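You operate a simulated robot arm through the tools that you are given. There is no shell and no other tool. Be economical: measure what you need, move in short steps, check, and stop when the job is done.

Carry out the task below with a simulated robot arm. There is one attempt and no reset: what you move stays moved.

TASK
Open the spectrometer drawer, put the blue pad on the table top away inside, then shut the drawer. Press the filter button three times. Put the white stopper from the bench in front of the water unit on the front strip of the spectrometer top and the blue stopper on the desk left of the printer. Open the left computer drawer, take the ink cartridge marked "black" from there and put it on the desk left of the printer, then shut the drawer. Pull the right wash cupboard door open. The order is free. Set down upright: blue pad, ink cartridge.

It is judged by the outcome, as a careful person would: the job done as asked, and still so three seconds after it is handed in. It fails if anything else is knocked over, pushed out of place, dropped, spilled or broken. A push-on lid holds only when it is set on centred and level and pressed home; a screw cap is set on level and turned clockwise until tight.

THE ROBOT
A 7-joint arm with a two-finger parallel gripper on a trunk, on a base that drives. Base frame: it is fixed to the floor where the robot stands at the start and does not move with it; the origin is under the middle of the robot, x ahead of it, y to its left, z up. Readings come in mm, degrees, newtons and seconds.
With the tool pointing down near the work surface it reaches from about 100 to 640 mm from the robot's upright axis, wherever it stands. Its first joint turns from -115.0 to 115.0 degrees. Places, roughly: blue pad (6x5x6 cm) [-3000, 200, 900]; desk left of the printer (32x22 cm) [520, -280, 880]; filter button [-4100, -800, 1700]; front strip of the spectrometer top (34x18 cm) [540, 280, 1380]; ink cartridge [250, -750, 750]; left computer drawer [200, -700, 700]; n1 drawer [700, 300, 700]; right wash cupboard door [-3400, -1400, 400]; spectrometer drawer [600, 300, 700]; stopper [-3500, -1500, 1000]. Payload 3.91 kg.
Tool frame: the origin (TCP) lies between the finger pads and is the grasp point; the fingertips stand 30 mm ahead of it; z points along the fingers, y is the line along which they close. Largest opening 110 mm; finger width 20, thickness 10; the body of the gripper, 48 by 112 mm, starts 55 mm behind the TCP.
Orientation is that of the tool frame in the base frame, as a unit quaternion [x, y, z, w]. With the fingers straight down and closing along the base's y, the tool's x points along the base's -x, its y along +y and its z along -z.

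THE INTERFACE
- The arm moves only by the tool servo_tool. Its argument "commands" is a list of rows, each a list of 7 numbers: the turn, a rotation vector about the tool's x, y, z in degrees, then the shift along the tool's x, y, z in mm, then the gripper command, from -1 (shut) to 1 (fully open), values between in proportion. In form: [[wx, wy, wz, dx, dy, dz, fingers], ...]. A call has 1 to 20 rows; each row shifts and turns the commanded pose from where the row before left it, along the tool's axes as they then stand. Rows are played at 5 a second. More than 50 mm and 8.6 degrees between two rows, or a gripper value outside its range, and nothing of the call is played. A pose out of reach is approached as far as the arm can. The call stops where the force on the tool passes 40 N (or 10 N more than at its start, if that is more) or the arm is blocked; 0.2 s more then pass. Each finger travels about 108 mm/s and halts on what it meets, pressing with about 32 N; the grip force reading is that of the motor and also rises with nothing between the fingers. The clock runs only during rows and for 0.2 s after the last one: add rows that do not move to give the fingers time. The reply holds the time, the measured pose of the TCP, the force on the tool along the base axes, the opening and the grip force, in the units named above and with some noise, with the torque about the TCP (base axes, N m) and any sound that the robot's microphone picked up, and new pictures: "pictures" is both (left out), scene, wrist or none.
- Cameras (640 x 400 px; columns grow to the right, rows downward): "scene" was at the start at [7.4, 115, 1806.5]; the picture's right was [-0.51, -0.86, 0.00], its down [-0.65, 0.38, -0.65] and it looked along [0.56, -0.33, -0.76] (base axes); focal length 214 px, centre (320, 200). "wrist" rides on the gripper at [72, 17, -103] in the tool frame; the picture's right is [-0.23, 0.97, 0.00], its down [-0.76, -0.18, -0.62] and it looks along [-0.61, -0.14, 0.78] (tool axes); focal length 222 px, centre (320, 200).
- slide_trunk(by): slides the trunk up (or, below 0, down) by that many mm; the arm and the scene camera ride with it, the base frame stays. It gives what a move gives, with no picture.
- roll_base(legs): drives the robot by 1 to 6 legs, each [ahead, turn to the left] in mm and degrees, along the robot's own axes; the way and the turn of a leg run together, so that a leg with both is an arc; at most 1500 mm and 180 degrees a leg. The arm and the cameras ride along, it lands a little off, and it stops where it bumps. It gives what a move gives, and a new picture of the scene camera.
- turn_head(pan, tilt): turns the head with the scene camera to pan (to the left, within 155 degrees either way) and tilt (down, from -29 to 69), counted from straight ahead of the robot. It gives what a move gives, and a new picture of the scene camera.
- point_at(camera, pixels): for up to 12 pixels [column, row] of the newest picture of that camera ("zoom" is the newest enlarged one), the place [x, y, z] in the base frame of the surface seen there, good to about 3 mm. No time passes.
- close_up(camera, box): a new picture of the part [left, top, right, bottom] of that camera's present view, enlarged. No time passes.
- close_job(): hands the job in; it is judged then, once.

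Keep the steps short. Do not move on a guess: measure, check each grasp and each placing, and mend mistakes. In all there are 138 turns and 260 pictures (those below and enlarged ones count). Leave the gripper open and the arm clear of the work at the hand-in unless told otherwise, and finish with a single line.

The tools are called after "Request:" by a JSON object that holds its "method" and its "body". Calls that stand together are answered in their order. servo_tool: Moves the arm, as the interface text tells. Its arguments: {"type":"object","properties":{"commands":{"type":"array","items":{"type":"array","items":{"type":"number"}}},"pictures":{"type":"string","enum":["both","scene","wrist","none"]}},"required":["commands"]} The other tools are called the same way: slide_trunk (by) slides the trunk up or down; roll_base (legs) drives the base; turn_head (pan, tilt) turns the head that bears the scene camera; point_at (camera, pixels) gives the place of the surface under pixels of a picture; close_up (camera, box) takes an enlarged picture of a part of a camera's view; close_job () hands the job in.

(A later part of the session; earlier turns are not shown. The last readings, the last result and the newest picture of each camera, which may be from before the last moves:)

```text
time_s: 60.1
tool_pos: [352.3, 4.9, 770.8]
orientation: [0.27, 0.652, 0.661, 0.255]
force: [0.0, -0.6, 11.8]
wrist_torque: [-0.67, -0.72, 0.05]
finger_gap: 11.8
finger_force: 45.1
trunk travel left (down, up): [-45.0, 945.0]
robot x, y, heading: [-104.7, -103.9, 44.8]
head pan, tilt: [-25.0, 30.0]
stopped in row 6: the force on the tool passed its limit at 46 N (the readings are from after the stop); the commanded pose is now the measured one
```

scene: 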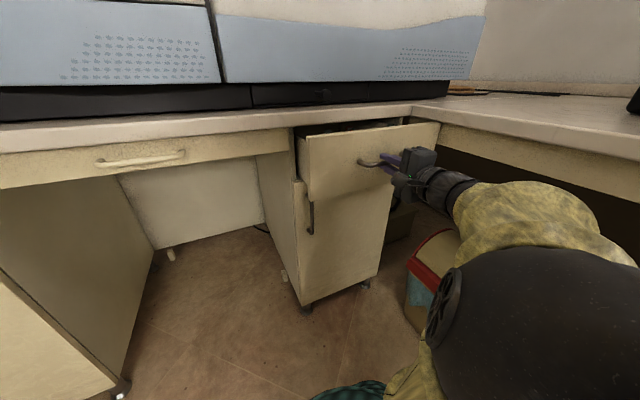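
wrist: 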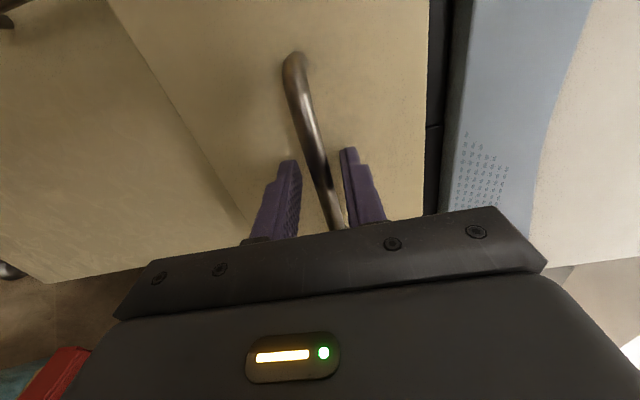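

It's a hard stop at 124 mm of travel — the end of the drawer's run. I'll release, back away, raise the trunk and look in.

Request:
{"method": "servo_tool", "body": {"commands": [[0, 0, 0, 0, 0, 0, -0.3], [0, 0, 0, 0, 0, 0, -0.3], [0, 0, 0, 0, 0, -40, -0.3], [0, 0, 0, 0, 0, -40, 0]], "pictures": "none"}}

Request:
{"method": "slide_trunk", "body": {"by": 400}}

Request:
{"method": "turn_head", "body": {"pan": -25, "tilt": 55}}

Request:
{"method": "close_up", "body": {"camera": "scene", "box": [260, 110, 420, 210]}}

```text
time_s: 61.1
tool_pos: [340.2, -21.8, 744.7]
orientation: [0.284, 0.67, 0.647, 0.228]
force: [2.8, -3.2, 26.7]
wrist_torque: [0.26, -0.41, 0.26]
finger_gap: 68.3
finger_force: 13.6
trunk travel left (down, up): [-45.0, 945.0]
robot x, y, heading: [-107.9, -106.5, 44.9]
head pan, tilt: [-25.0, 30.0]
stopped in row 4: the force on the tool passed its limit at 56 N (the readings are from after the stop); the commanded pose is now the measured one
```

```text
time_s: 62.3
tool_pos: [337.9, -22.1, 802.3]
orientation: [0.292, 0.679, 0.636, 0.221]
force: [-2.6, 1.0, -31.0]
wrist_torque: [-0.57, 0.03, -0.29]
finger_gap: 70.2
finger_force: 15.4
trunk travel left (down, up): [-115.0, 875.0]
robot x, y, heading: [-103.5, -104.0, 44.9]
head pan, tilt: [-25.0, 30.0]
stopped: the force on the tool passed its limit at 49 N (the readings are from after the stop); the commanded pose is now the measured one
```

```text
time_s: 63.1
tool_pos: [337.6, -22.4, 802.0]
orientation: [0.29, 0.678, 0.637, 0.222]
force: [0.4, -2.3, -33.8]
wrist_torque: [-0.7, -0.04, -0.1]
finger_gap: 72.0
finger_force: 17.1
trunk travel left (down, up): [-115.0, 875.0]
robot x, y, heading: [-108.8, -105.7, 44.9]
head pan, tilt: [-25.0, 55.0]
```

scene: 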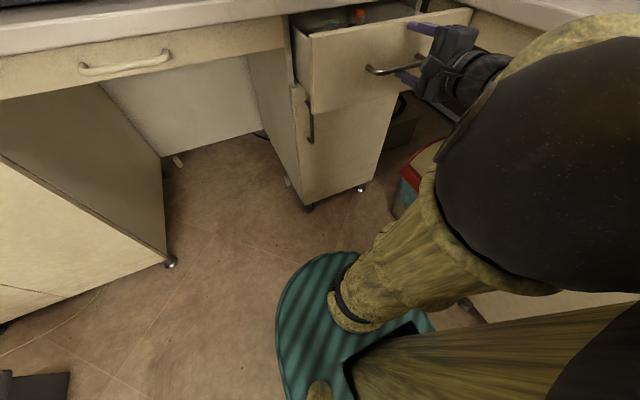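

```text
4.00 times, centred on (340, 160) of scene
```

zoom: 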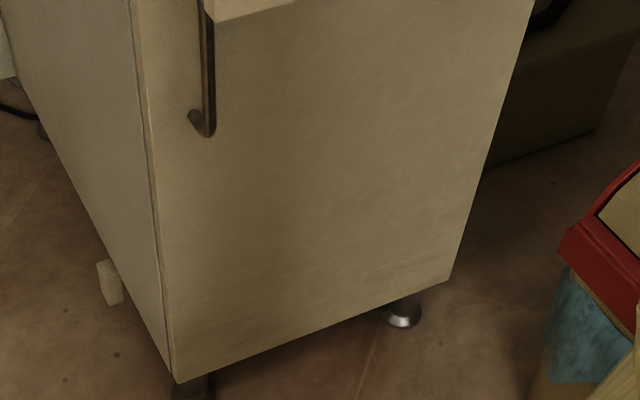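

The lower finger has caught under the handle, because the arm had folded up against the robot and could not retract. I'll lower the trunk 28 mm to free it, then back off with the base.

Request:
{"method": "slide_trunk", "body": {"by": -28}}

Request:
{"method": "servo_tool", "body": {"commands": [[0, 0, 0, 0, 0, 0, 0.6], [0, 0, 0, 0, 0, 0, 0.6]], "pictures": "wrist"}}

```text
time_s: 63.9
tool_pos: [338.5, -20.7, 776.5]
orientation: [0.288, 0.677, 0.639, 0.224]
force: [0.1, 0.0, -0.2]
wrist_torque: [-0.01, 0.03, -0.03]
finger_gap: 55.0
finger_force: 0.0
trunk travel left (down, up): [-87.0, 903.0]
robot x, y, heading: [-104.6, -102.8, 44.9]
head pan, tilt: [-25.0, 55.0]
```

```text
time_s: 64.5
tool_pos: [338.2, -21.9, 776.2]
orientation: [0.29, 0.677, 0.639, 0.223]
force: [0.2, 0.3, -0.4]
wrist_torque: [0.01, -0.05, -0.02]
finger_gap: 88.2
finger_force: 0.0
trunk travel left (down, up): [-87.0, 903.0]
robot x, y, heading: [-102.3, -106.5, 45.0]
head pan, tilt: [-25.0, 55.0]
```

wrist: 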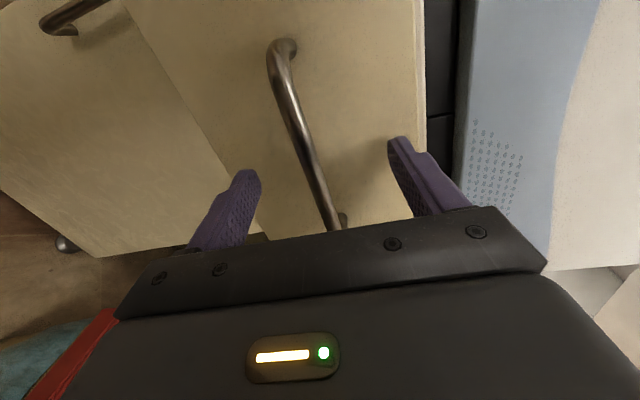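

Free now. Back the base away 200 mm.

Request:
{"method": "roll_base", "body": {"legs": [[-200, 0]]}}

Request:
{"method": "turn_head", "body": {"pan": -20, "tilt": 30}}

```text
time_s: 66.3
tool_pos: [196.0, -164.5, 775.9]
orientation: [0.29, 0.677, 0.639, 0.223]
force: [0.2, 0.0, 0.8]
wrist_torque: [0.02, 0.03, 0.02]
finger_gap: 88.0
finger_force: 0.0
trunk travel left (down, up): [-87.0, 903.0]
robot x, y, heading: [-249.0, -244.6, 44.9]
head pan, tilt: [-25.0, 55.0]
```

scene: 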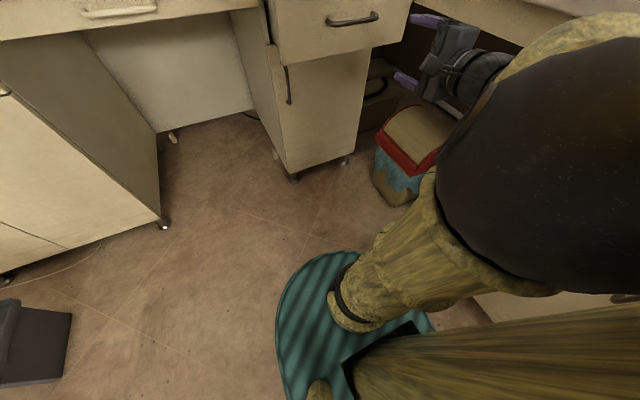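

```text
time_s: 67.2
tool_pos: [196.0, -163.6, 777.8]
orientation: [0.291, 0.677, 0.639, 0.223]
force: [0.7, -0.7, 1.5]
wrist_torque: [0.03, 0.03, -0.02]
finger_gap: 88.1
finger_force: 0.1
trunk travel left (down, up): [-87.0, 903.0]
robot x, y, heading: [-249.4, -248.3, 45.0]
head pan, tilt: [-20.0, 30.0]
```

scene: 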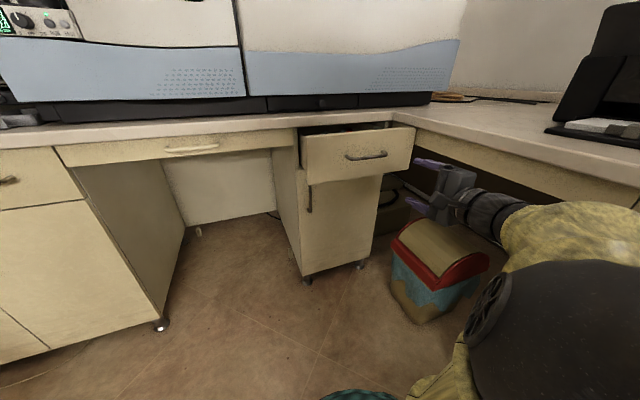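

Regrip with the arm more extended: straighten the tool, move to 40 mm short of the bar.

Request:
{"method": "servo_tool", "body": {"commands": [[-2.45, -1.25, -1.9, 3, 0, 10, 0.2], [-2.45, -1.25, -1.9, 3, 0, 20, 0], [0, 0, 0, 3, -1, 40, -0.1], [0, 0, 0, 0, -1, 40, -0.1], [0, 0, 0, 0, 0, 40, -0.1], [0, 0, 0, 0, 0, 30, -0.1], [0, 0, 0, 0, 0, 0, -0.1]], "pictures": "wrist"}}

Request:
{"method": "point_at", "body": {"camera": "wrist", "pixels": [[292, 60], [303, 100], [315, 150], [325, 185]]}}

```text
time_s: 68.8
tool_pos: [313.9, -32.5, 776.0]
orientation: [0.271, 0.651, 0.655, 0.272]
force: [0.1, 0.4, 0.0]
wrist_torque: [0.01, -0.02, 0.0]
finger_gap: 49.5
finger_force: 0.0
trunk travel left (down, up): [-87.0, 903.0]
robot x, y, heading: [-248.7, -249.4, 44.7]
head pan, tilt: [-20.0, 30.0]
```

wrist: 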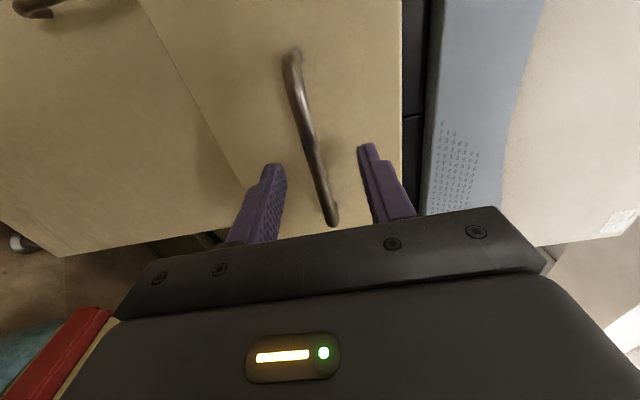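

```text
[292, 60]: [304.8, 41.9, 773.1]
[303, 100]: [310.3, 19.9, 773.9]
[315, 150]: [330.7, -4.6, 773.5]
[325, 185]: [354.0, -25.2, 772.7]
```

The drawer has moved out another ~20 mm, so it was the arm that stopped. Advance 30, grip, and pull with the base.

Request:
{"method": "servo_tool", "body": {"commands": [[0, 0, 0, 0, -2, 15, -0.1], [0, 0, 0, 0, -1, 14, -0.1], [0, 0, 0, 0, 0, 0, -1], [0, 0, 0, 0, 0, 0, -1], [0, 0, 0, 0, 0, 0, -1]], "pictures": "none"}}

Request:
{"method": "roll_base", "body": {"legs": [[-100, 0]]}}

```text
time_s: 70.0
tool_pos: [335.9, -12.1, 771.6]
orientation: [0.271, 0.653, 0.654, 0.271]
force: [-1.8, 1.5, -9.3]
wrist_torque: [-0.08, 0.08, -0.1]
finger_gap: 11.0
finger_force: 44.9
trunk travel left (down, up): [-87.0, 903.0]
robot x, y, heading: [-248.3, -249.6, 45.0]
head pan, tilt: [-20.0, 30.0]
```

```text
time_s: 71.2
tool_pos: [263.2, -83.0, 771.7]
orientation: [0.271, 0.652, 0.654, 0.272]
force: [2.4, -0.6, -14.3]
wrist_torque: [-0.16, 0.09, 0.3]
finger_gap: 11.2
finger_force: 45.5
trunk travel left (down, up): [-87.0, 903.0]
robot x, y, heading: [-324.1, -318.4, 44.7]
head pan, tilt: [-20.0, 30.0]
```

scene: 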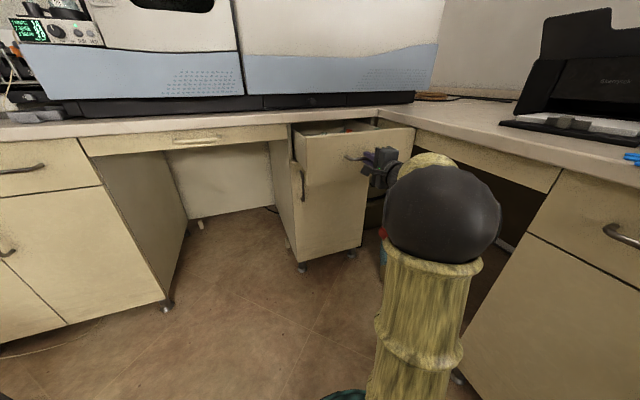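

The drawer is now about 245 mm open, enough. Release and back off with the base, then raise the trunk to look in.

Request:
{"method": "servo_tool", "body": {"commands": [[0, 0, 0, 0, 0, 0, -0.3], [0, 0, 0, 0, 0, 0, -0.3], [0, 0, 0, 0, 0, 0, -0.3]], "pictures": "none"}}

Request:
{"method": "roll_base", "body": {"legs": [[-130, 0]]}}

Request:
{"method": "slide_trunk", "body": {"by": 400}}

Request:
{"method": "turn_head", "body": {"pan": -15, "tilt": 40}}

Request:
{"method": "close_up", "body": {"camera": "scene", "box": [240, 120, 400, 220]}}

```text
time_s: 72.0
tool_pos: [261.8, -83.3, 772.0]
orientation: [0.271, 0.652, 0.654, 0.272]
force: [-0.1, -0.2, 0.3]
wrist_torque: [-0.01, -0.02, -0.03]
finger_gap: 38.4
finger_force: 0.0
trunk travel left (down, up): [-87.0, 903.0]
robot x, y, heading: [-320.8, -319.3, 44.6]
head pan, tilt: [-20.0, 30.0]
```

```text
time_s: 73.4
tool_pos: [170.8, -175.2, 771.8]
orientation: [0.271, 0.652, 0.654, 0.271]
force: [-0.9, -0.7, 0.5]
wrist_torque: [0.02, 0.0, -0.01]
finger_gap: 38.2
finger_force: 0.0
trunk travel left (down, up): [-87.0, 903.0]
robot x, y, heading: [-413.8, -407.8, 44.9]
head pan, tilt: [-20.0, 30.0]
```

scene: 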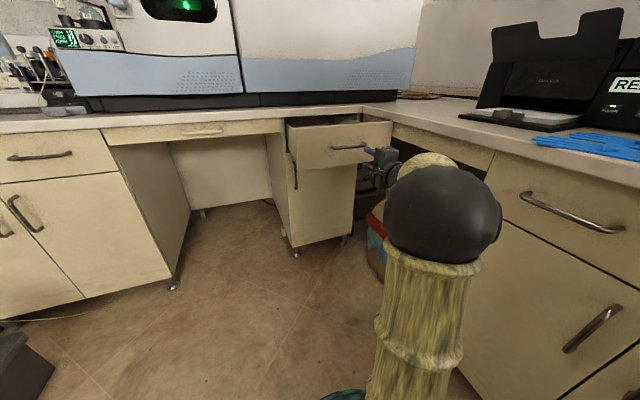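

```text
time_s: 77.2
tool_pos: [170.0, -174.2, 1172.2]
orientation: [0.271, 0.652, 0.654, 0.272]
force: [0.1, 0.1, -0.1]
wrist_torque: [-0.01, -0.03, 0.03]
finger_gap: 38.5
finger_force: 0.1
trunk travel left (down, up): [-487.0, 503.0]
robot x, y, heading: [-414.6, -408.1, 44.9]
head pan, tilt: [-20.0, 30.0]
```

```text
time_s: 77.9
tool_pos: [170.8, -174.0, 1172.7]
orientation: [0.27, 0.652, 0.655, 0.272]
force: [0.4, 0.5, 0.2]
wrist_torque: [-0.02, -0.05, 0.0]
finger_gap: 38.7
finger_force: 0.1
trunk travel left (down, up): [-487.0, 503.0]
robot x, y, heading: [-412.2, -408.9, 44.8]
head pan, tilt: [-15.0, 40.0]
```

scene: 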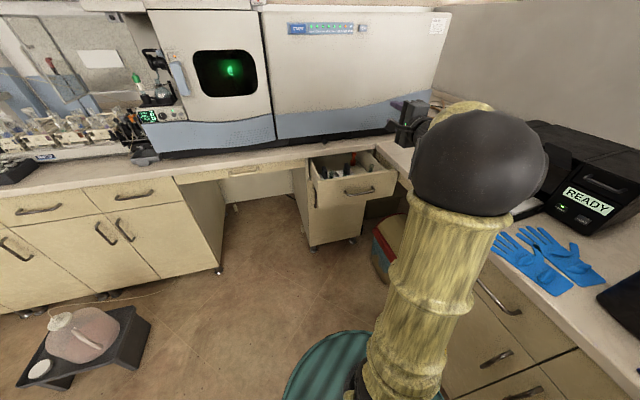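

```text
4.00 times, centred on (320, 170) of scene
```

zoom: 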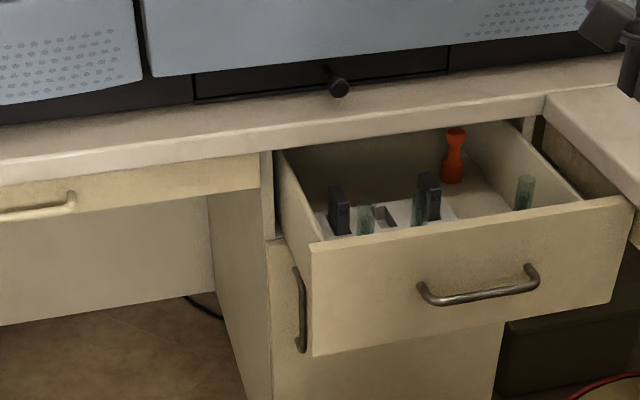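

The spectrometer drawer holds some items but has free floor at the back right. Now the computer drawer: retract the tool, drive forward, turn right 90°, and look.

Request:
{"method": "servo_tool", "body": {"commands": [[0, 0, 0, 0, 0, -45, 0], [0, 0, 0, 0, 0, -45, 0], [0, 0, 0, 0, 0, -45, 0], [0, 0, 0, 0, 0, -45, 0], [0, 0, 0, 0, 0, -45, 0]], "pictures": "none"}}

Request:
{"method": "roll_base", "body": {"legs": [[380, 0], [0, -90], [-250, 0]]}}

```text
time_s: 79.1
tool_pos: [11.4, -334.4, 1172.8]
orientation: [0.271, 0.652, 0.654, 0.271]
force: [0.2, 0.1, 0.2]
wrist_torque: [0.02, 0.0, -0.01]
finger_gap: 55.1
finger_force: 0.0
trunk travel left (down, up): [-487.0, 503.0]
robot x, y, heading: [-413.1, -407.8, 44.9]
head pan, tilt: [-15.0, 40.0]
```

```text
time_s: 89.0
tool_pos: [-236.5, -384.0, 1172.5]
orientation: [0.649, 0.277, 0.278, 0.652]
force: [0.2, 0.3, 0.5]
wrist_torque: [0.03, 0.0, 0.0]
finger_gap: 55.1
finger_force: 0.2
trunk travel left (down, up): [-487.0, 503.0]
robot x, y, heading: [-325.2, 33.7, -43.7]
head pan, tilt: [-15.0, 40.0]
```

scene: 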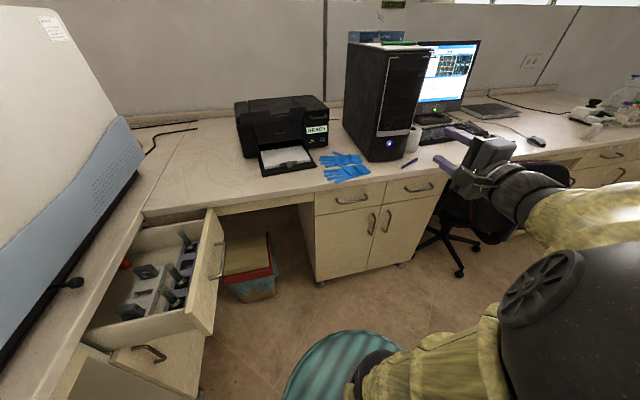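

Measuring the left computer drawer's handle and taking a look at the open drawer's contents.

Request:
{"method": "point_at", "body": {"camera": "scene", "pixels": [[340, 201], [352, 203], [365, 198], [320, 220], [370, 215], [290, 160], [250, 160], [160, 210], [150, 165], [205, 222], [125, 290], [240, 170]]}}

Request:
{"method": "close_up", "body": {"camera": "scene", "box": [290, 170, 450, 270]}}

Request:
{"method": "close_up", "body": {"camera": "scene", "box": [80, 210, 240, 310]}}

Request:
{"method": "point_at", "body": {"camera": "zoom", "pixels": [[250, 380], [100, 370], [180, 180], [250, 180], [430, 150], [520, 60], [350, 240], [300, 320], [560, 240], [200, 400], [450, 60], [350, 90]]}}

```text
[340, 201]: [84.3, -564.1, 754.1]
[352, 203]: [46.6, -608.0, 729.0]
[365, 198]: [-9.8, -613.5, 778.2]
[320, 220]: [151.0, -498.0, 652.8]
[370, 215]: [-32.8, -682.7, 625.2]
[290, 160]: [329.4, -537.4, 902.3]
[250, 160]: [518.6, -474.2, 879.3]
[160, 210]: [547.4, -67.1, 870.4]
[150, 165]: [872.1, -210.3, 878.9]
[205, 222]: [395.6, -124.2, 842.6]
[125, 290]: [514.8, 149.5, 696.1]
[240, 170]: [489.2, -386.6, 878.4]
```

```text
4.00 times, centred on (370, 220) of scene
```

zoom: 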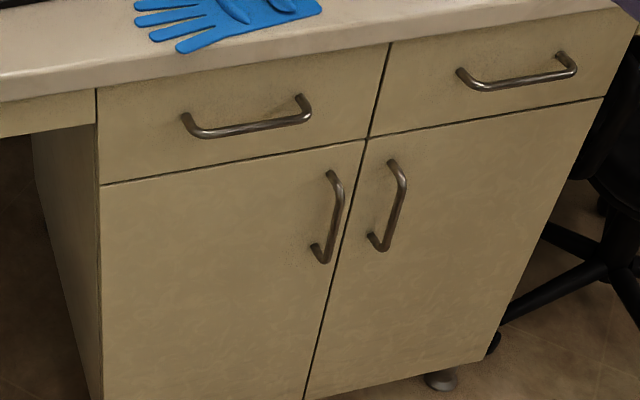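

```text
4.00 times, centred on (160, 260) of scene
```

zoom: 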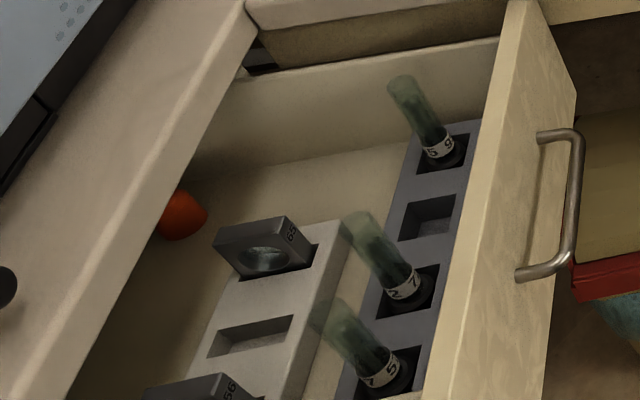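

```text
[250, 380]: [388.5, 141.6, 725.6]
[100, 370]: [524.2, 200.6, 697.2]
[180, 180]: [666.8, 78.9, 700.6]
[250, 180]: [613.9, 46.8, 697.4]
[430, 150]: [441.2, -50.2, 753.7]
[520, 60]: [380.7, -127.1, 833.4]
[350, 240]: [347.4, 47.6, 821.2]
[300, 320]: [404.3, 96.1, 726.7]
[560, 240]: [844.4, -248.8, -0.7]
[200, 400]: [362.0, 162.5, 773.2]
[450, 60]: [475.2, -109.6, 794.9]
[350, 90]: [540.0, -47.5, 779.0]
```

Measure the handle of the left computer drawer more finely.

Request:
{"method": "close_up", "body": {"camera": "scene", "box": [325, 185, 389, 225]}}

Request:
{"method": "point_at", "body": {"camera": "zoom", "pixels": [[120, 140], [150, 182], [200, 182], [260, 170], [320, 160], [375, 140], [100, 210], [380, 210], [250, 100]]}}

```text
10.00 times, centred on (357, 205) of scene
```

zoom: 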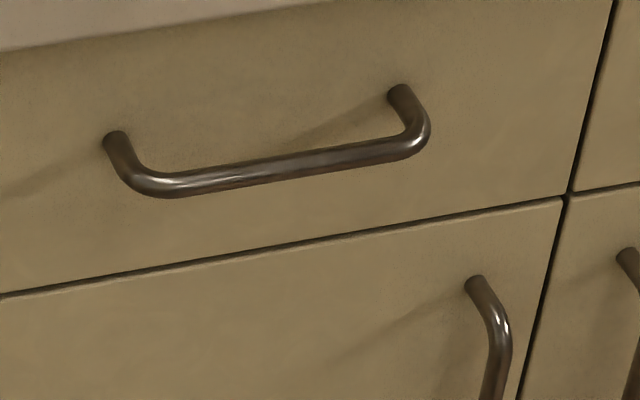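

```text
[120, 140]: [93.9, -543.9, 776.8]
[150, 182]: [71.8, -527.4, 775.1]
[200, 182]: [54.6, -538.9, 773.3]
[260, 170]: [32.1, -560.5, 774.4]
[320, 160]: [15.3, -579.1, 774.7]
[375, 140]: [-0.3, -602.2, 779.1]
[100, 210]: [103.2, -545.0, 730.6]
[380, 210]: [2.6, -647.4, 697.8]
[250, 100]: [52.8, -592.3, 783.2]
```

Bar centre is (36, −565, 774.5). Lower the trunk and approach to 50 mm short.

Request:
{"method": "slide_trunk", "body": {"by": -398}}

Request:
{"method": "servo_tool", "body": {"commands": [[0, -1.2, 0, 13, 0, 30, 0], [0, 0, 0, 13, 0, 45, 0], [0, 0, 0, 13, 0, 45, 0], [0, 0, 0, 13, 0, 45, -0.1], [0, 0, 0, 13, 0, 45, -0.1], [0, 0, 0, 0, 0, 45, -0.1]]}}

```text
time_s: 92.8
tool_pos: [-229.6, -397.6, 754.8]
orientation: [0.666, 0.277, 0.278, 0.635]
force: [-0.3, -0.2, -0.3]
wrist_torque: [0.01, -0.03, 0.05]
finger_gap: 55.0
finger_force: 0.1
trunk travel left (down, up): [-89.0, 901.0]
robot x, y, heading: [-325.5, 34.7, -44.0]
head pan, tilt: [-15.0, 40.0]
```

```text
time_s: 94.2
tool_pos: [-8.6, -520.4, 774.5]
orientation: [0.652, 0.27, 0.27, 0.655]
force: [-0.3, -0.7, 0.0]
wrist_torque: [-0.03, 0.02, 0.03]
finger_gap: 49.4
finger_force: 0.1
trunk travel left (down, up): [-89.0, 901.0]
robot x, y, heading: [-325.1, 38.0, -44.0]
head pan, tilt: [-15.0, 40.0]
```

scene: 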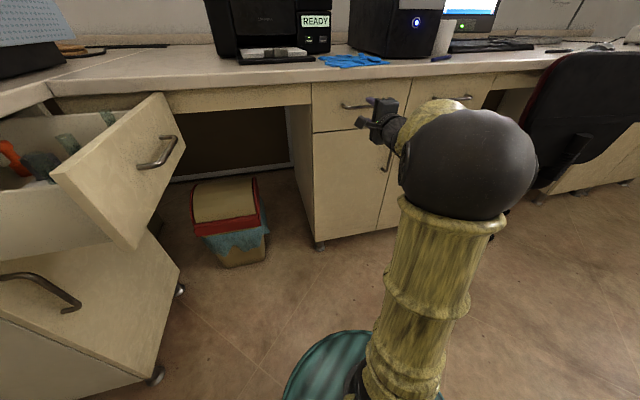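
wrist: 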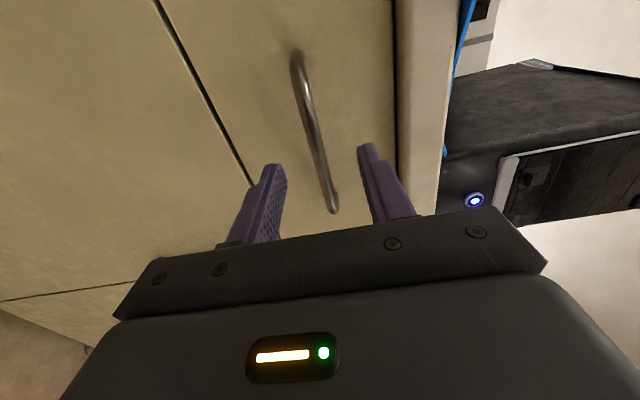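

Aligned. Advance 53 mm and grip.

Request:
{"method": "servo_tool", "body": {"commands": [[0, 0, 0, 0, 0, 27, -0.1], [0, 0, 0, 0, 0, 26, -0.1], [0, 0, 0, 0, 0, 0, -1], [0, 0, 0, 0, 0, 0, -1], [0, 0, 0, 0, 0, 0, -1]], "pictures": "wrist"}}

```text
time_s: 95.4
tool_pos: [27.1, -556.4, 771.0]
orientation: [0.655, 0.27, 0.269, 0.653]
force: [-11.2, 14.0, -23.4]
wrist_torque: [0.18, 0.25, 0.18]
finger_gap: 11.3
finger_force: 44.7
trunk travel left (down, up): [-89.0, 901.0]
robot x, y, heading: [-321.1, 37.6, -43.7]
head pan, tilt: [-15.0, 40.0]
```

wrist: 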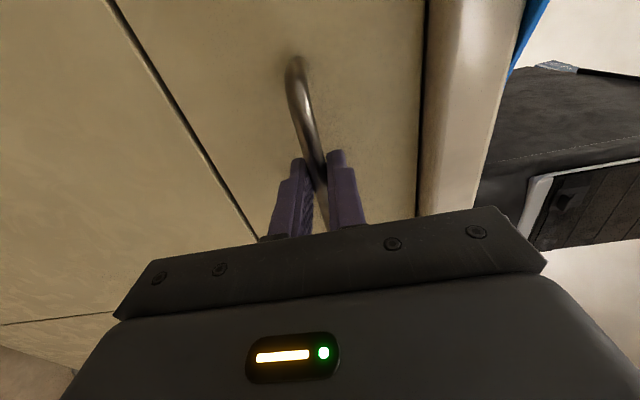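

Gripped. Pull 100 mm with the arm, then the rest with the base.

Request:
{"method": "servo_tool", "body": {"commands": [[0, 0, 0, 0, -3, -10, -1], [0, 0, 0, 0, 0, -20, -1], [0, 0, 0, 0, 0, -20, -1], [0, 0, 0, 0, 0, -20, -1], [0, 0, 0, 0, 0, -20, -1], [0, 0, 0, 0, 0, -20, -1]], "pictures": "none"}}

Request:
{"method": "roll_base", "body": {"legs": [[-150, 0]]}}

```text
time_s: 96.8
tool_pos: [-52.0, -479.0, 771.8]
orientation: [0.652, 0.27, 0.271, 0.655]
force: [-2.5, -3.1, -6.9]
wrist_torque: [0.05, 0.03, -0.91]
finger_gap: 11.3
finger_force: 45.6
trunk travel left (down, up): [-89.0, 901.0]
robot x, y, heading: [-324.1, 34.9, -43.9]
head pan, tilt: [-15.0, 40.0]
```

```text
time_s: 98.3
tool_pos: [-158.0, -374.2, 772.7]
orientation: [0.652, 0.271, 0.271, 0.654]
force: [-1.2, -2.5, -1.6]
wrist_torque: [0.04, 0.0, -0.29]
finger_gap: 11.7
finger_force: 45.4
trunk travel left (down, up): [-89.0, 901.0]
robot x, y, heading: [-427.0, 138.8, -43.7]
head pan, tilt: [-15.0, 40.0]
```

scene: 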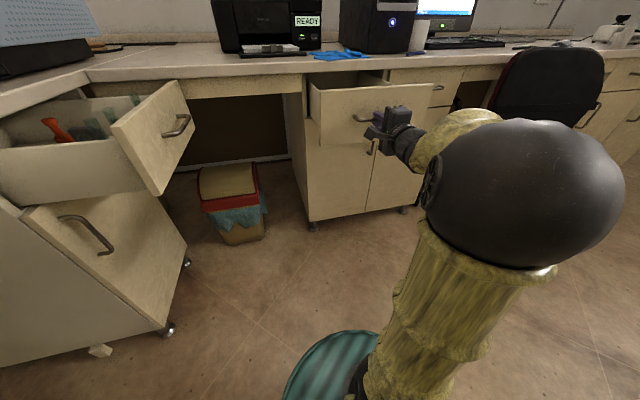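

Drawer is about 260 mm open. Release, back off, raise and look in.

Request:
{"method": "servo_tool", "body": {"commands": [[0, 0, 0, 0, 0, 0, -0.3], [0, 0, 0, 0, 0, 0, -0.3], [0, 0, 0, 0, 0, 0, -0.3]], "pictures": "none"}}

Request:
{"method": "roll_base", "body": {"legs": [[-100, 0]]}}

Request:
{"method": "slide_trunk", "body": {"by": 400}}

Request:
{"method": "turn_head", "body": {"pan": 0, "tilt": 45}}

Request:
{"method": "close_up", "body": {"camera": "scene", "box": [230, 110, 390, 210]}}

```text
time_s: 99.1
tool_pos: [-157.3, -374.7, 771.5]
orientation: [0.652, 0.27, 0.272, 0.654]
force: [-0.1, -0.4, -0.1]
wrist_torque: [0.02, -0.03, -0.03]
finger_gap: 38.6
finger_force: 0.2
trunk travel left (down, up): [-89.0, 901.0]
robot x, y, heading: [-428.5, 139.6, -43.8]
head pan, tilt: [-15.0, 40.0]
```

```text
time_s: 100.4
tool_pos: [-229.3, -304.1, 771.3]
orientation: [0.652, 0.271, 0.272, 0.654]
force: [-0.3, -1.2, 0.6]
wrist_torque: [-0.02, 0.0, 0.0]
finger_gap: 38.4
finger_force: 0.1
trunk travel left (down, up): [-89.0, 901.0]
robot x, y, heading: [-501.6, 211.0, -44.1]
head pan, tilt: [-15.0, 40.0]
```

scene: 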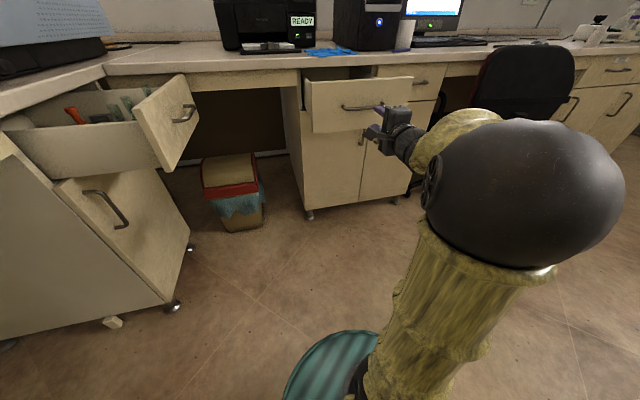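

```text
time_s: 104.2
tool_pos: [-229.7, -305.2, 1170.8]
orientation: [0.652, 0.272, 0.271, 0.654]
force: [-0.5, -0.4, 0.5]
wrist_torque: [0.02, 0.0, 0.02]
finger_gap: 38.3
finger_force: 0.0
trunk travel left (down, up): [-489.0, 501.0]
robot x, y, heading: [-504.1, 209.7, -43.9]
head pan, tilt: [-15.0, 40.0]
```

```text
time_s: 105.0
tool_pos: [-229.3, -305.7, 1171.3]
orientation: [0.652, 0.27, 0.271, 0.655]
force: [0.3, -0.1, -0.7]
wrist_torque: [0.02, -0.01, 0.01]
finger_gap: 38.5
finger_force: 0.1
trunk travel left (down, up): [-489.0, 501.0]
robot x, y, heading: [-499.7, 207.0, -43.9]
head pan, tilt: [0.0, 45.0]
```

scene: 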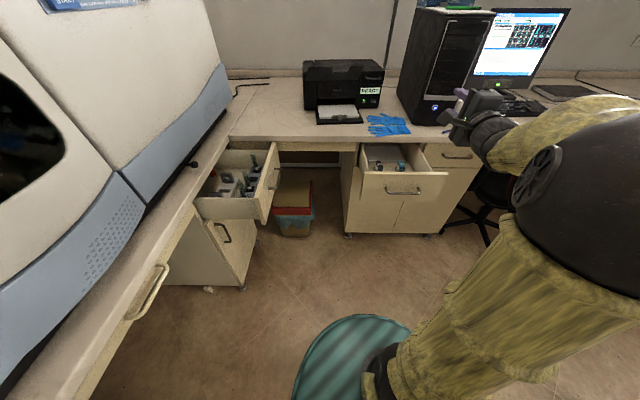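

```text
4.00 times, centred on (310, 160) of scene
```

zoom: 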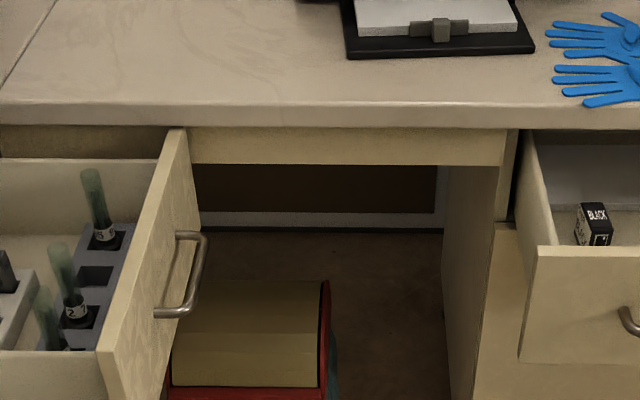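

The "BLACK" cartridge is visible in the computer drawer. Zooming in on it.

Request:
{"method": "close_up", "body": {"camera": "scene", "box": [352, 135, 432, 185]}}

Request:
{"method": "point_at", "body": {"camera": "zoom", "pixels": [[175, 200], [195, 235], [165, 235], [175, 205], [215, 235], [365, 200], [390, 200], [400, 240], [280, 230], [270, 180], [140, 290], [520, 290]]}}

```text
8.00 times, centred on (392, 160) of scene
```

zoom: 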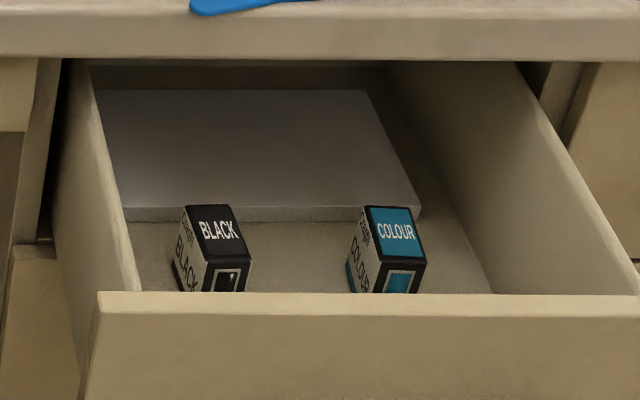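

```text
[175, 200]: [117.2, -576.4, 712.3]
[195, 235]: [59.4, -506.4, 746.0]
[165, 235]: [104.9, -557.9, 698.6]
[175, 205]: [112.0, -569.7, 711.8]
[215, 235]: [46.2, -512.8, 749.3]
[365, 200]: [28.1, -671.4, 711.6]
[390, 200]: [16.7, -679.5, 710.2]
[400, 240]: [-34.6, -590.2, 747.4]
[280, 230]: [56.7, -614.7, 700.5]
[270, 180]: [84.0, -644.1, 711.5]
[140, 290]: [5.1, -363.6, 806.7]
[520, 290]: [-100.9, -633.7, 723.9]
```

The black cartridge is near (50, −508), top z≈748, floor ≈699. I'll turn the tool to point down (camera away from the desk).

Request:
{"method": "servo_tool", "body": {"commands": [[4.62, 4.62, -4.62, 0, 0, 0, 0], [4.62, 4.62, -4.62, 0, 0, 0, 0], [4.62, 4.62, -4.62, 0, 0, 0, 0], [4.62, 4.62, -4.62, 0, 0, 0, 0], [4.62, 4.62, -4.62, 0, 0, 0, 0], [4.62, 4.62, -4.62, 0, 0, 0, 0], [4.62, 4.62, -4.62, 0, 0, 0, 0], [4.62, 4.62, -4.62, 0, 0, 0, 0], [4.62, 4.62, -4.62, 0, 0, 0, 0], [4.62, 4.62, -4.62, 0, 0, 0, 0], [4.62, 4.62, -4.62, 0, 0, 0, 0], [4.62, 4.62, -4.62, 0, 0, 0, 0], [4.62, 4.62, -4.62, 0, 0, 0, 0], [4.62, 4.62, -4.62, 0, 0, 0, 0], [4.62, 4.62, -4.62, 0, 0, 0, 0]], "pictures": "none"}}

Request:
{"method": "roll_base", "body": {"legs": [[350, -1.1]]}}

```text
time_s: 108.2
tool_pos: [-231.6, -301.1, 1169.5]
orientation: [0.401, 0.915, 0.011, 0.03]
force: [-0.3, 0.3, -0.9]
wrist_torque: [-0.03, -0.01, -0.01]
finger_gap: 54.9
finger_force: 0.0
out of reach, approached as far as the arm can: row 15
trunk travel left (down, up): [-489.0, 501.0]
robot x, y, heading: [-504.9, 210.8, -44.3]
head pan, tilt: [0.0, 45.0]
```

```text
time_s: 110.7
tool_pos: [7.0, -554.9, 1169.1]
orientation: [0.412, 0.91, 0.01, 0.031]
force: [-0.3, 0.1, -0.3]
wrist_torque: [0.01, 0.0, 0.04]
finger_gap: 55.0
finger_force: 0.2
trunk travel left (down, up): [-489.0, 501.0]
robot x, y, heading: [-253.6, -40.2, -45.3]
head pan, tilt: [0.0, 45.0]
```

scene: 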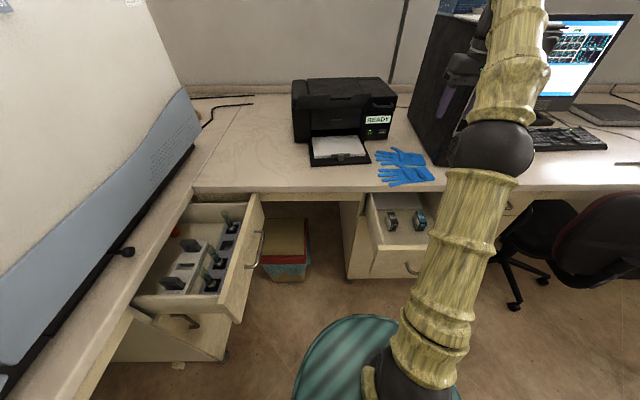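

Straighten the tool and move over the cartridge.

Request:
{"method": "servo_tool", "body": {"commands": [[2.35, 2.9, -3.8, 0, 20, 0, 0], [0, 0, 0, 0, 22, 0, 0], [0, 0, 0, 2, 21, 0, 0], [0, 0, 0, 0, 0, 0, 0]]}}

```text
time_s: 111.7
tool_pos: [41.6, -513.8, 1167.8]
orientation: [0.382, 0.924, 0.002, -0.001]
force: [0.3, 0.2, 0.0]
wrist_torque: [0.01, 0.01, 0.01]
finger_gap: 55.1
finger_force: 0.1
out of reach, approached as far as the arm can: row 1
trunk travel left (down, up): [-489.0, 501.0]
robot x, y, heading: [-253.0, -38.7, -45.3]
head pan, tilt: [0.0, 45.0]
```

scene: 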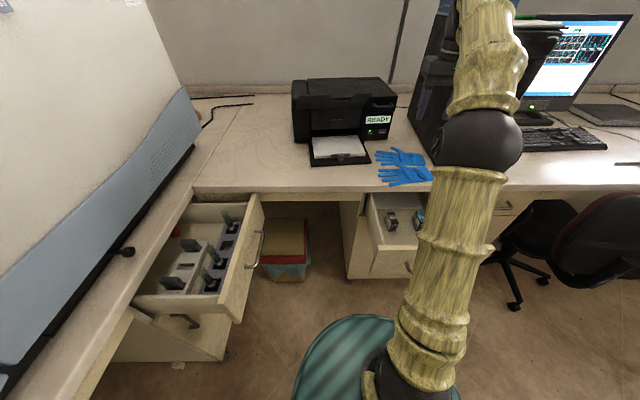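
wrist: 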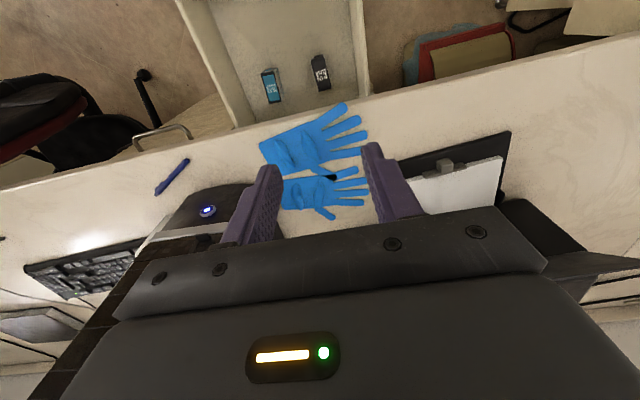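

Request:
{"method": "close_up", "body": {"camera": "wrist", "box": [260, 40, 360, 103]}}

Request:
{"method": "point_at", "body": {"camera": "zoom", "pixels": [[375, 115], [350, 130], [410, 130], [360, 100], [370, 180], [430, 300], [395, 290], [440, 250], [380, 150]]}}

Request:
{"method": "point_at", "body": {"camera": "wrist", "pixels": [[235, 125], [360, 98], [450, 80], [300, 110], [215, 60], [180, 5]]}}

```text
6.35 times, centred on (310, 72) of wrist
```

zoom: 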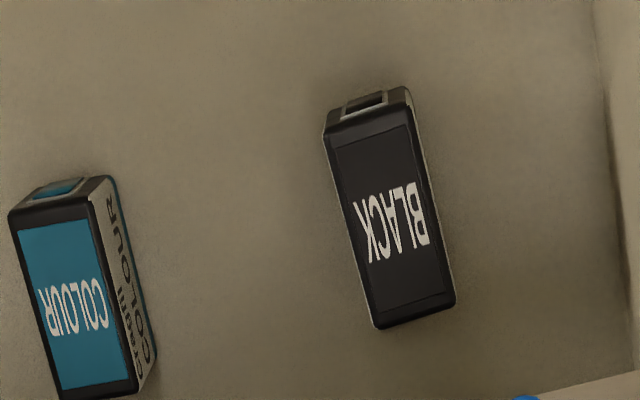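

```text
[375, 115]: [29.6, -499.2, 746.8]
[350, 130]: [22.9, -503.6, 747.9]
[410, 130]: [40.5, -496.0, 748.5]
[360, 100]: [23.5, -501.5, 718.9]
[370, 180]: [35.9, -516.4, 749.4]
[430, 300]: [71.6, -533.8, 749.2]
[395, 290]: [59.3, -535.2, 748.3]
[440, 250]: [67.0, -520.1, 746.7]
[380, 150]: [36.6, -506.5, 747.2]
```

```text
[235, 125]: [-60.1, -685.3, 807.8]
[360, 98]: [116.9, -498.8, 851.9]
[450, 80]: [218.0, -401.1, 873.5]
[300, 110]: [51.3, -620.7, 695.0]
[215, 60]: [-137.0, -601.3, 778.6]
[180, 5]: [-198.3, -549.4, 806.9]
```

The cartridge's top centre is about (47.5, −520), long side across the drawer; floor 699. Before lowering I check where the elbow and forearm would go.

Request:
{"method": "point_at", "body": {"camera": "scene", "pixels": [[400, 385], [430, 320], [450, 250], [465, 180], [475, 140], [480, 60], [330, 330], [400, 340]]}}

```text
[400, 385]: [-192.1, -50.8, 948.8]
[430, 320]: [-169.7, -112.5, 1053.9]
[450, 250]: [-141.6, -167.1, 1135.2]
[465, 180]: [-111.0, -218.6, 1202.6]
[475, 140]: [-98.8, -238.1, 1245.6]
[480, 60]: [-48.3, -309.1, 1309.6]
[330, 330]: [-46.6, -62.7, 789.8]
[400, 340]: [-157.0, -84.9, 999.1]
```

Lowering the trunk would bring the arm close to the drawer front, so I'll descend with the arm instead, tilting the tool 12° so the wrist leans away from the desk edge.

Request:
{"method": "servo_tool", "body": {"commands": [[0, -6, 0, 0, 0, 0, 0.1], [0, -6, 0, 0, 0, 0, 0.1], [0, 0, 0, -8.3, 0, 39, 0.1], [0, 0, 0, -8.3, 0, 39, 0.1], [0, 0, 0, -8.3, 0, 39, 0.1], [0, 0, 0, -8.3, 0, 39, 0.1], [0, 0, 0, -8.3, 0, 39, 0.1]], "pictures": "scene"}}

```text
time_s: 113.3
tool_pos: [99.2, -571.0, 983.6]
orientation: [0.381, 0.919, -0.039, 0.096]
force: [0.3, -0.2, 0.2]
wrist_torque: [0.01, 0.02, 0.02]
finger_gap: 60.4
finger_force: 0.1
trunk travel left (down, up): [-489.0, 501.0]
robot x, y, heading: [-247.3, -41.0, -45.4]
head pan, tilt: [0.0, 45.0]
```

scene: 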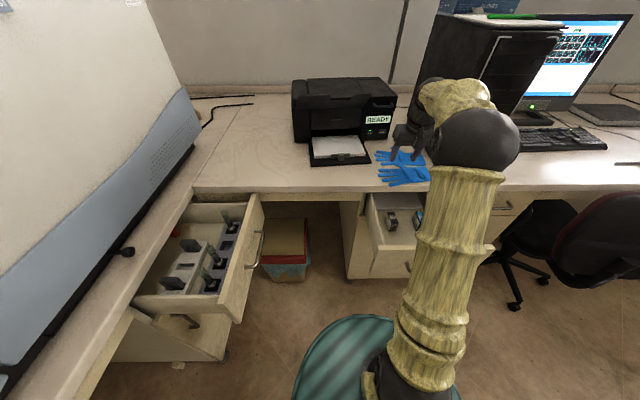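

I took the tilt the wrong way and drifted 75 mm over the desk (still 70 mm above it). Moving back horizontally, then down.

Request:
{"method": "servo_tool", "body": {"commands": [[0, 0, 0, 37, 0, -8, 0.1], [0, 0, 0, 36, 0, -8, 0.1], [0, 0, 0, 8.3, 0, 39, 0.1], [0, 0, 0, 8.3, 0, 39, 0.1], [0, 0, 0, 8.3, 0, 39, 0.1]]}}

```text
time_s: 114.5
tool_pos: [46.6, -518.6, 866.0]
orientation: [0.381, 0.919, -0.04, 0.096]
force: [0.5, 0.0, 0.7]
wrist_torque: [0.03, 0.0, 0.0]
finger_gap: 60.6
finger_force: 0.1
trunk travel left (down, up): [-489.0, 501.0]
robot x, y, heading: [-248.8, -37.8, -45.5]
head pan, tilt: [0.0, 45.0]
```

scene: 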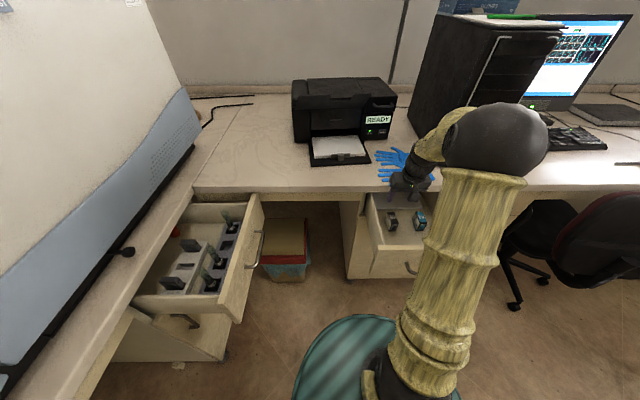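
wrist: 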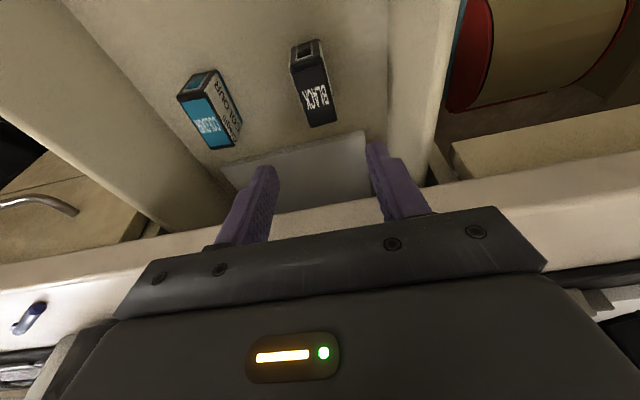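

Request:
{"method": "point_at", "body": {"camera": "wrist", "pixels": [[295, 73], [322, 68], [311, 124], [334, 118], [316, 97], [300, 50]]}}

```text
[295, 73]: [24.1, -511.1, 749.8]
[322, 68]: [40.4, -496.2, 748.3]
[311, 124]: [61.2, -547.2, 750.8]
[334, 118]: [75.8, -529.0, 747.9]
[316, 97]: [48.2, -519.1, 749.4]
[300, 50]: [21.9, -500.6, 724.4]
```

Centred within 4 mm. Descend 126 mm and close.

Request:
{"method": "servo_tool", "body": {"commands": [[0, 0, 0, 7.8, 1, 40, 0.1], [0, 0, 0, 8.3, 0, 40, 0.1], [0, 0, 0, 8.3, 0, 39, -0.2], [0, 0, 0, 0, 0, 4, -0.2], [0, 0, 0, 0, 0, 0, -0.2]], "pictures": "wrist"}}

```text
time_s: 115.7
tool_pos: [50.0, -518.6, 741.6]
orientation: [0.38, 0.919, -0.039, 0.096]
force: [0.4, 0.4, 0.0]
wrist_torque: [-0.01, -0.02, 0.0]
finger_gap: 44.2
finger_force: 0.0
trunk travel left (down, up): [-489.0, 501.0]
robot x, y, heading: [-249.8, -33.7, -45.3]
head pan, tilt: [0.0, 45.0]
```

wrist: 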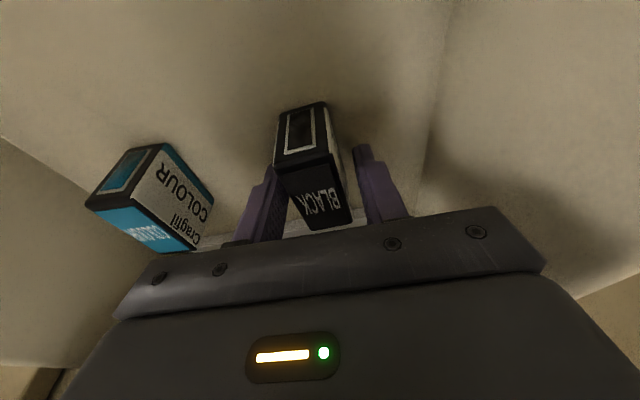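

The cartridge is between the fingers. Close and lift.

Request:
{"method": "servo_tool", "body": {"commands": [[0, 0, 0, 0, 0, 0, -1], [0, 0, 0, 0, 0, 0, -1], [0, 0, 0, 0, 0, 0, -1], [0, 0, 0, 4.2, 0, -19.6, -1], [0, 0, 0, -8.3, 0, -39, -1], [0, 0, 0, -8.3, 0, -39, -1], [0, 0, 0, -8.3, 0, -39, -1], [0, 0, 0, -8.3, 0, -39, -1], [0, 0, 0, -8.3, 0, -39, -1], [0, 0, 0, -8.3, 0, -39, -1]]}}

```text
time_s: 117.9
tool_pos: [44.2, -512.4, 999.9]
orientation: [0.38, 0.919, -0.04, 0.096]
force: [-0.4, 0.0, -0.6]
wrist_torque: [0.02, -0.03, 0.0]
finger_gap: 29.2
finger_force: 31.7
trunk travel left (down, up): [-489.0, 501.0]
robot x, y, heading: [-254.6, -37.1, -45.1]
head pan, tilt: [0.0, 45.0]
```

scene: 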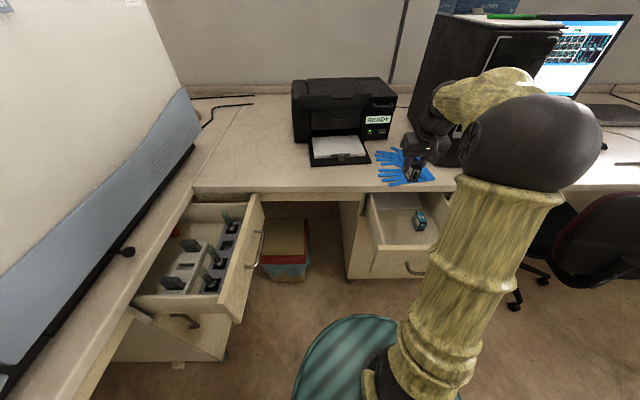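
wrist: 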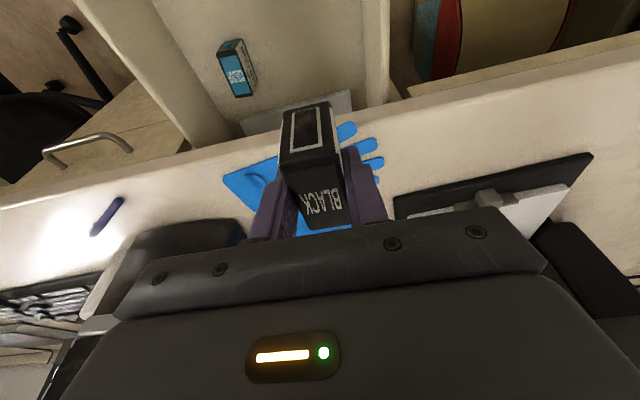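

The cartridge is held. Raise the trunk 150 mm, turn left 28° and roll 100 mm toward the desk's left part.

Request:
{"method": "slide_trunk", "body": {"by": 150}}

Request:
{"method": "roll_base", "body": {"legs": [[0, 28], [100, 0]]}}

Request:
{"method": "point_at", "body": {"camera": "scene", "pixels": [[200, 250], [250, 200], [300, 160], [320, 200], [350, 150], [200, 200], [250, 250], [320, 120]]}}

```text
time_s: 119.7
tool_pos: [43.8, -513.5, 1150.4]
orientation: [0.381, 0.919, -0.039, 0.096]
force: [0.3, 0.3, -1.0]
wrist_torque: [0.0, 0.0, 0.0]
finger_gap: 29.1
finger_force: 32.0
trunk travel left (down, up): [-639.0, 351.0]
robot x, y, heading: [-251.3, -43.4, -45.1]
head pan, tilt: [0.0, 45.0]
```

```text
time_s: 122.9
tool_pos: [328.5, -347.9, 1149.3]
orientation: [0.146, 0.984, -0.015, 0.102]
force: [1.2, -0.3, -1.0]
wrist_torque: [0.01, 0.02, 0.02]
finger_gap: 29.3
finger_force: 32.0
trunk travel left (down, up): [-639.0, 351.0]
robot x, y, heading: [-153.9, -68.7, -17.5]
head pan, tilt: [0.0, 45.0]
```

scene: 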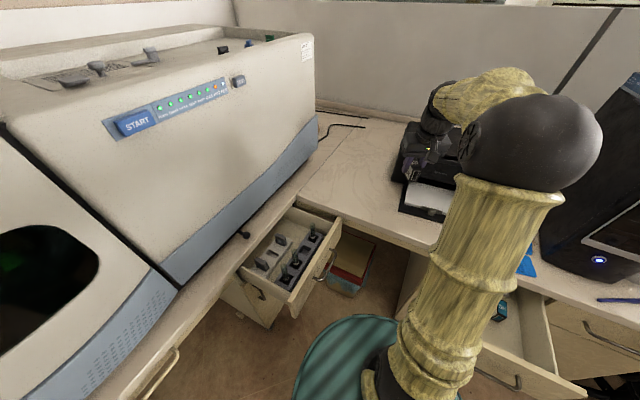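

```text
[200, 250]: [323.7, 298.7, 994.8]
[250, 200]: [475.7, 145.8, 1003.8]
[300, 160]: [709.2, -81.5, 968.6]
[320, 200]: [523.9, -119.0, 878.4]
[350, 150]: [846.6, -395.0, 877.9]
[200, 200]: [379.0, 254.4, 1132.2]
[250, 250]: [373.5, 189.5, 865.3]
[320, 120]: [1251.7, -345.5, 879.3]
```

Roll 30 mm further, then level the tool and carry the cartridge to about (470, −275), high.

Request:
{"method": "roll_base", "body": {"legs": [[30, 0]]}}

Request:
{"method": "servo_tool", "body": {"commands": [[0, 6, 0, 0, 28, 0, -1], [0, 6, 0, 0, 28, 0, -1], [0, 0, 0, -28, 28, 0, -1], [0, 0, 0, -28, 28, 0, -1], [0, 0, 0, -27, 0, 0, -1], [0, 0, 0, 0, 0, 0, -1]]}}

```text
time_s: 123.7
tool_pos: [358.2, -358.0, 1148.7]
orientation: [0.147, 0.984, -0.015, 0.102]
force: [0.6, 0.7, -1.0]
wrist_torque: [-0.03, 0.01, 0.01]
finger_gap: 29.1
finger_force: 32.0
trunk travel left (down, up): [-639.0, 351.0]
robot x, y, heading: [-125.9, -77.2, -17.6]
head pan, tilt: [0.0, 45.0]
```

scene: 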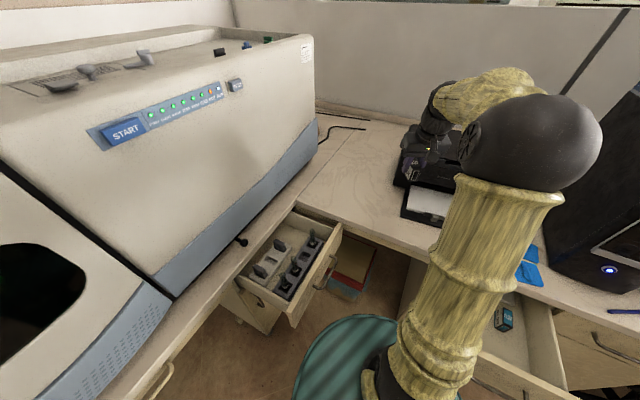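

```text
time_s: 125.1
tool_pos: [469.1, -273.3, 1149.9]
orientation: [0.146, 0.989, 0.001, -0.002]
force: [-0.7, 0.2, 0.4]
wrist_torque: [-0.01, 0.0, 0.0]
finger_gap: 29.1
finger_force: 31.7
trunk travel left (down, up): [-639.0, 351.0]
robot x, y, heading: [-130.6, -72.5, -17.6]
head pan, tilt: [0.0, 45.0]
```

scene: 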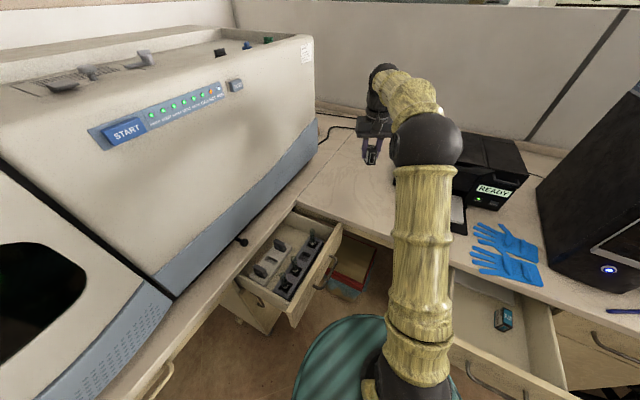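
wrist: 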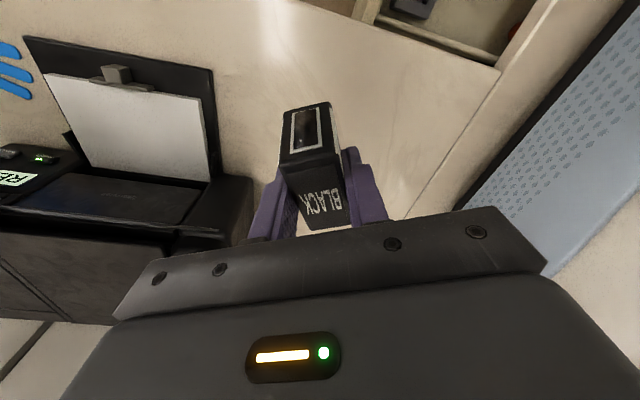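

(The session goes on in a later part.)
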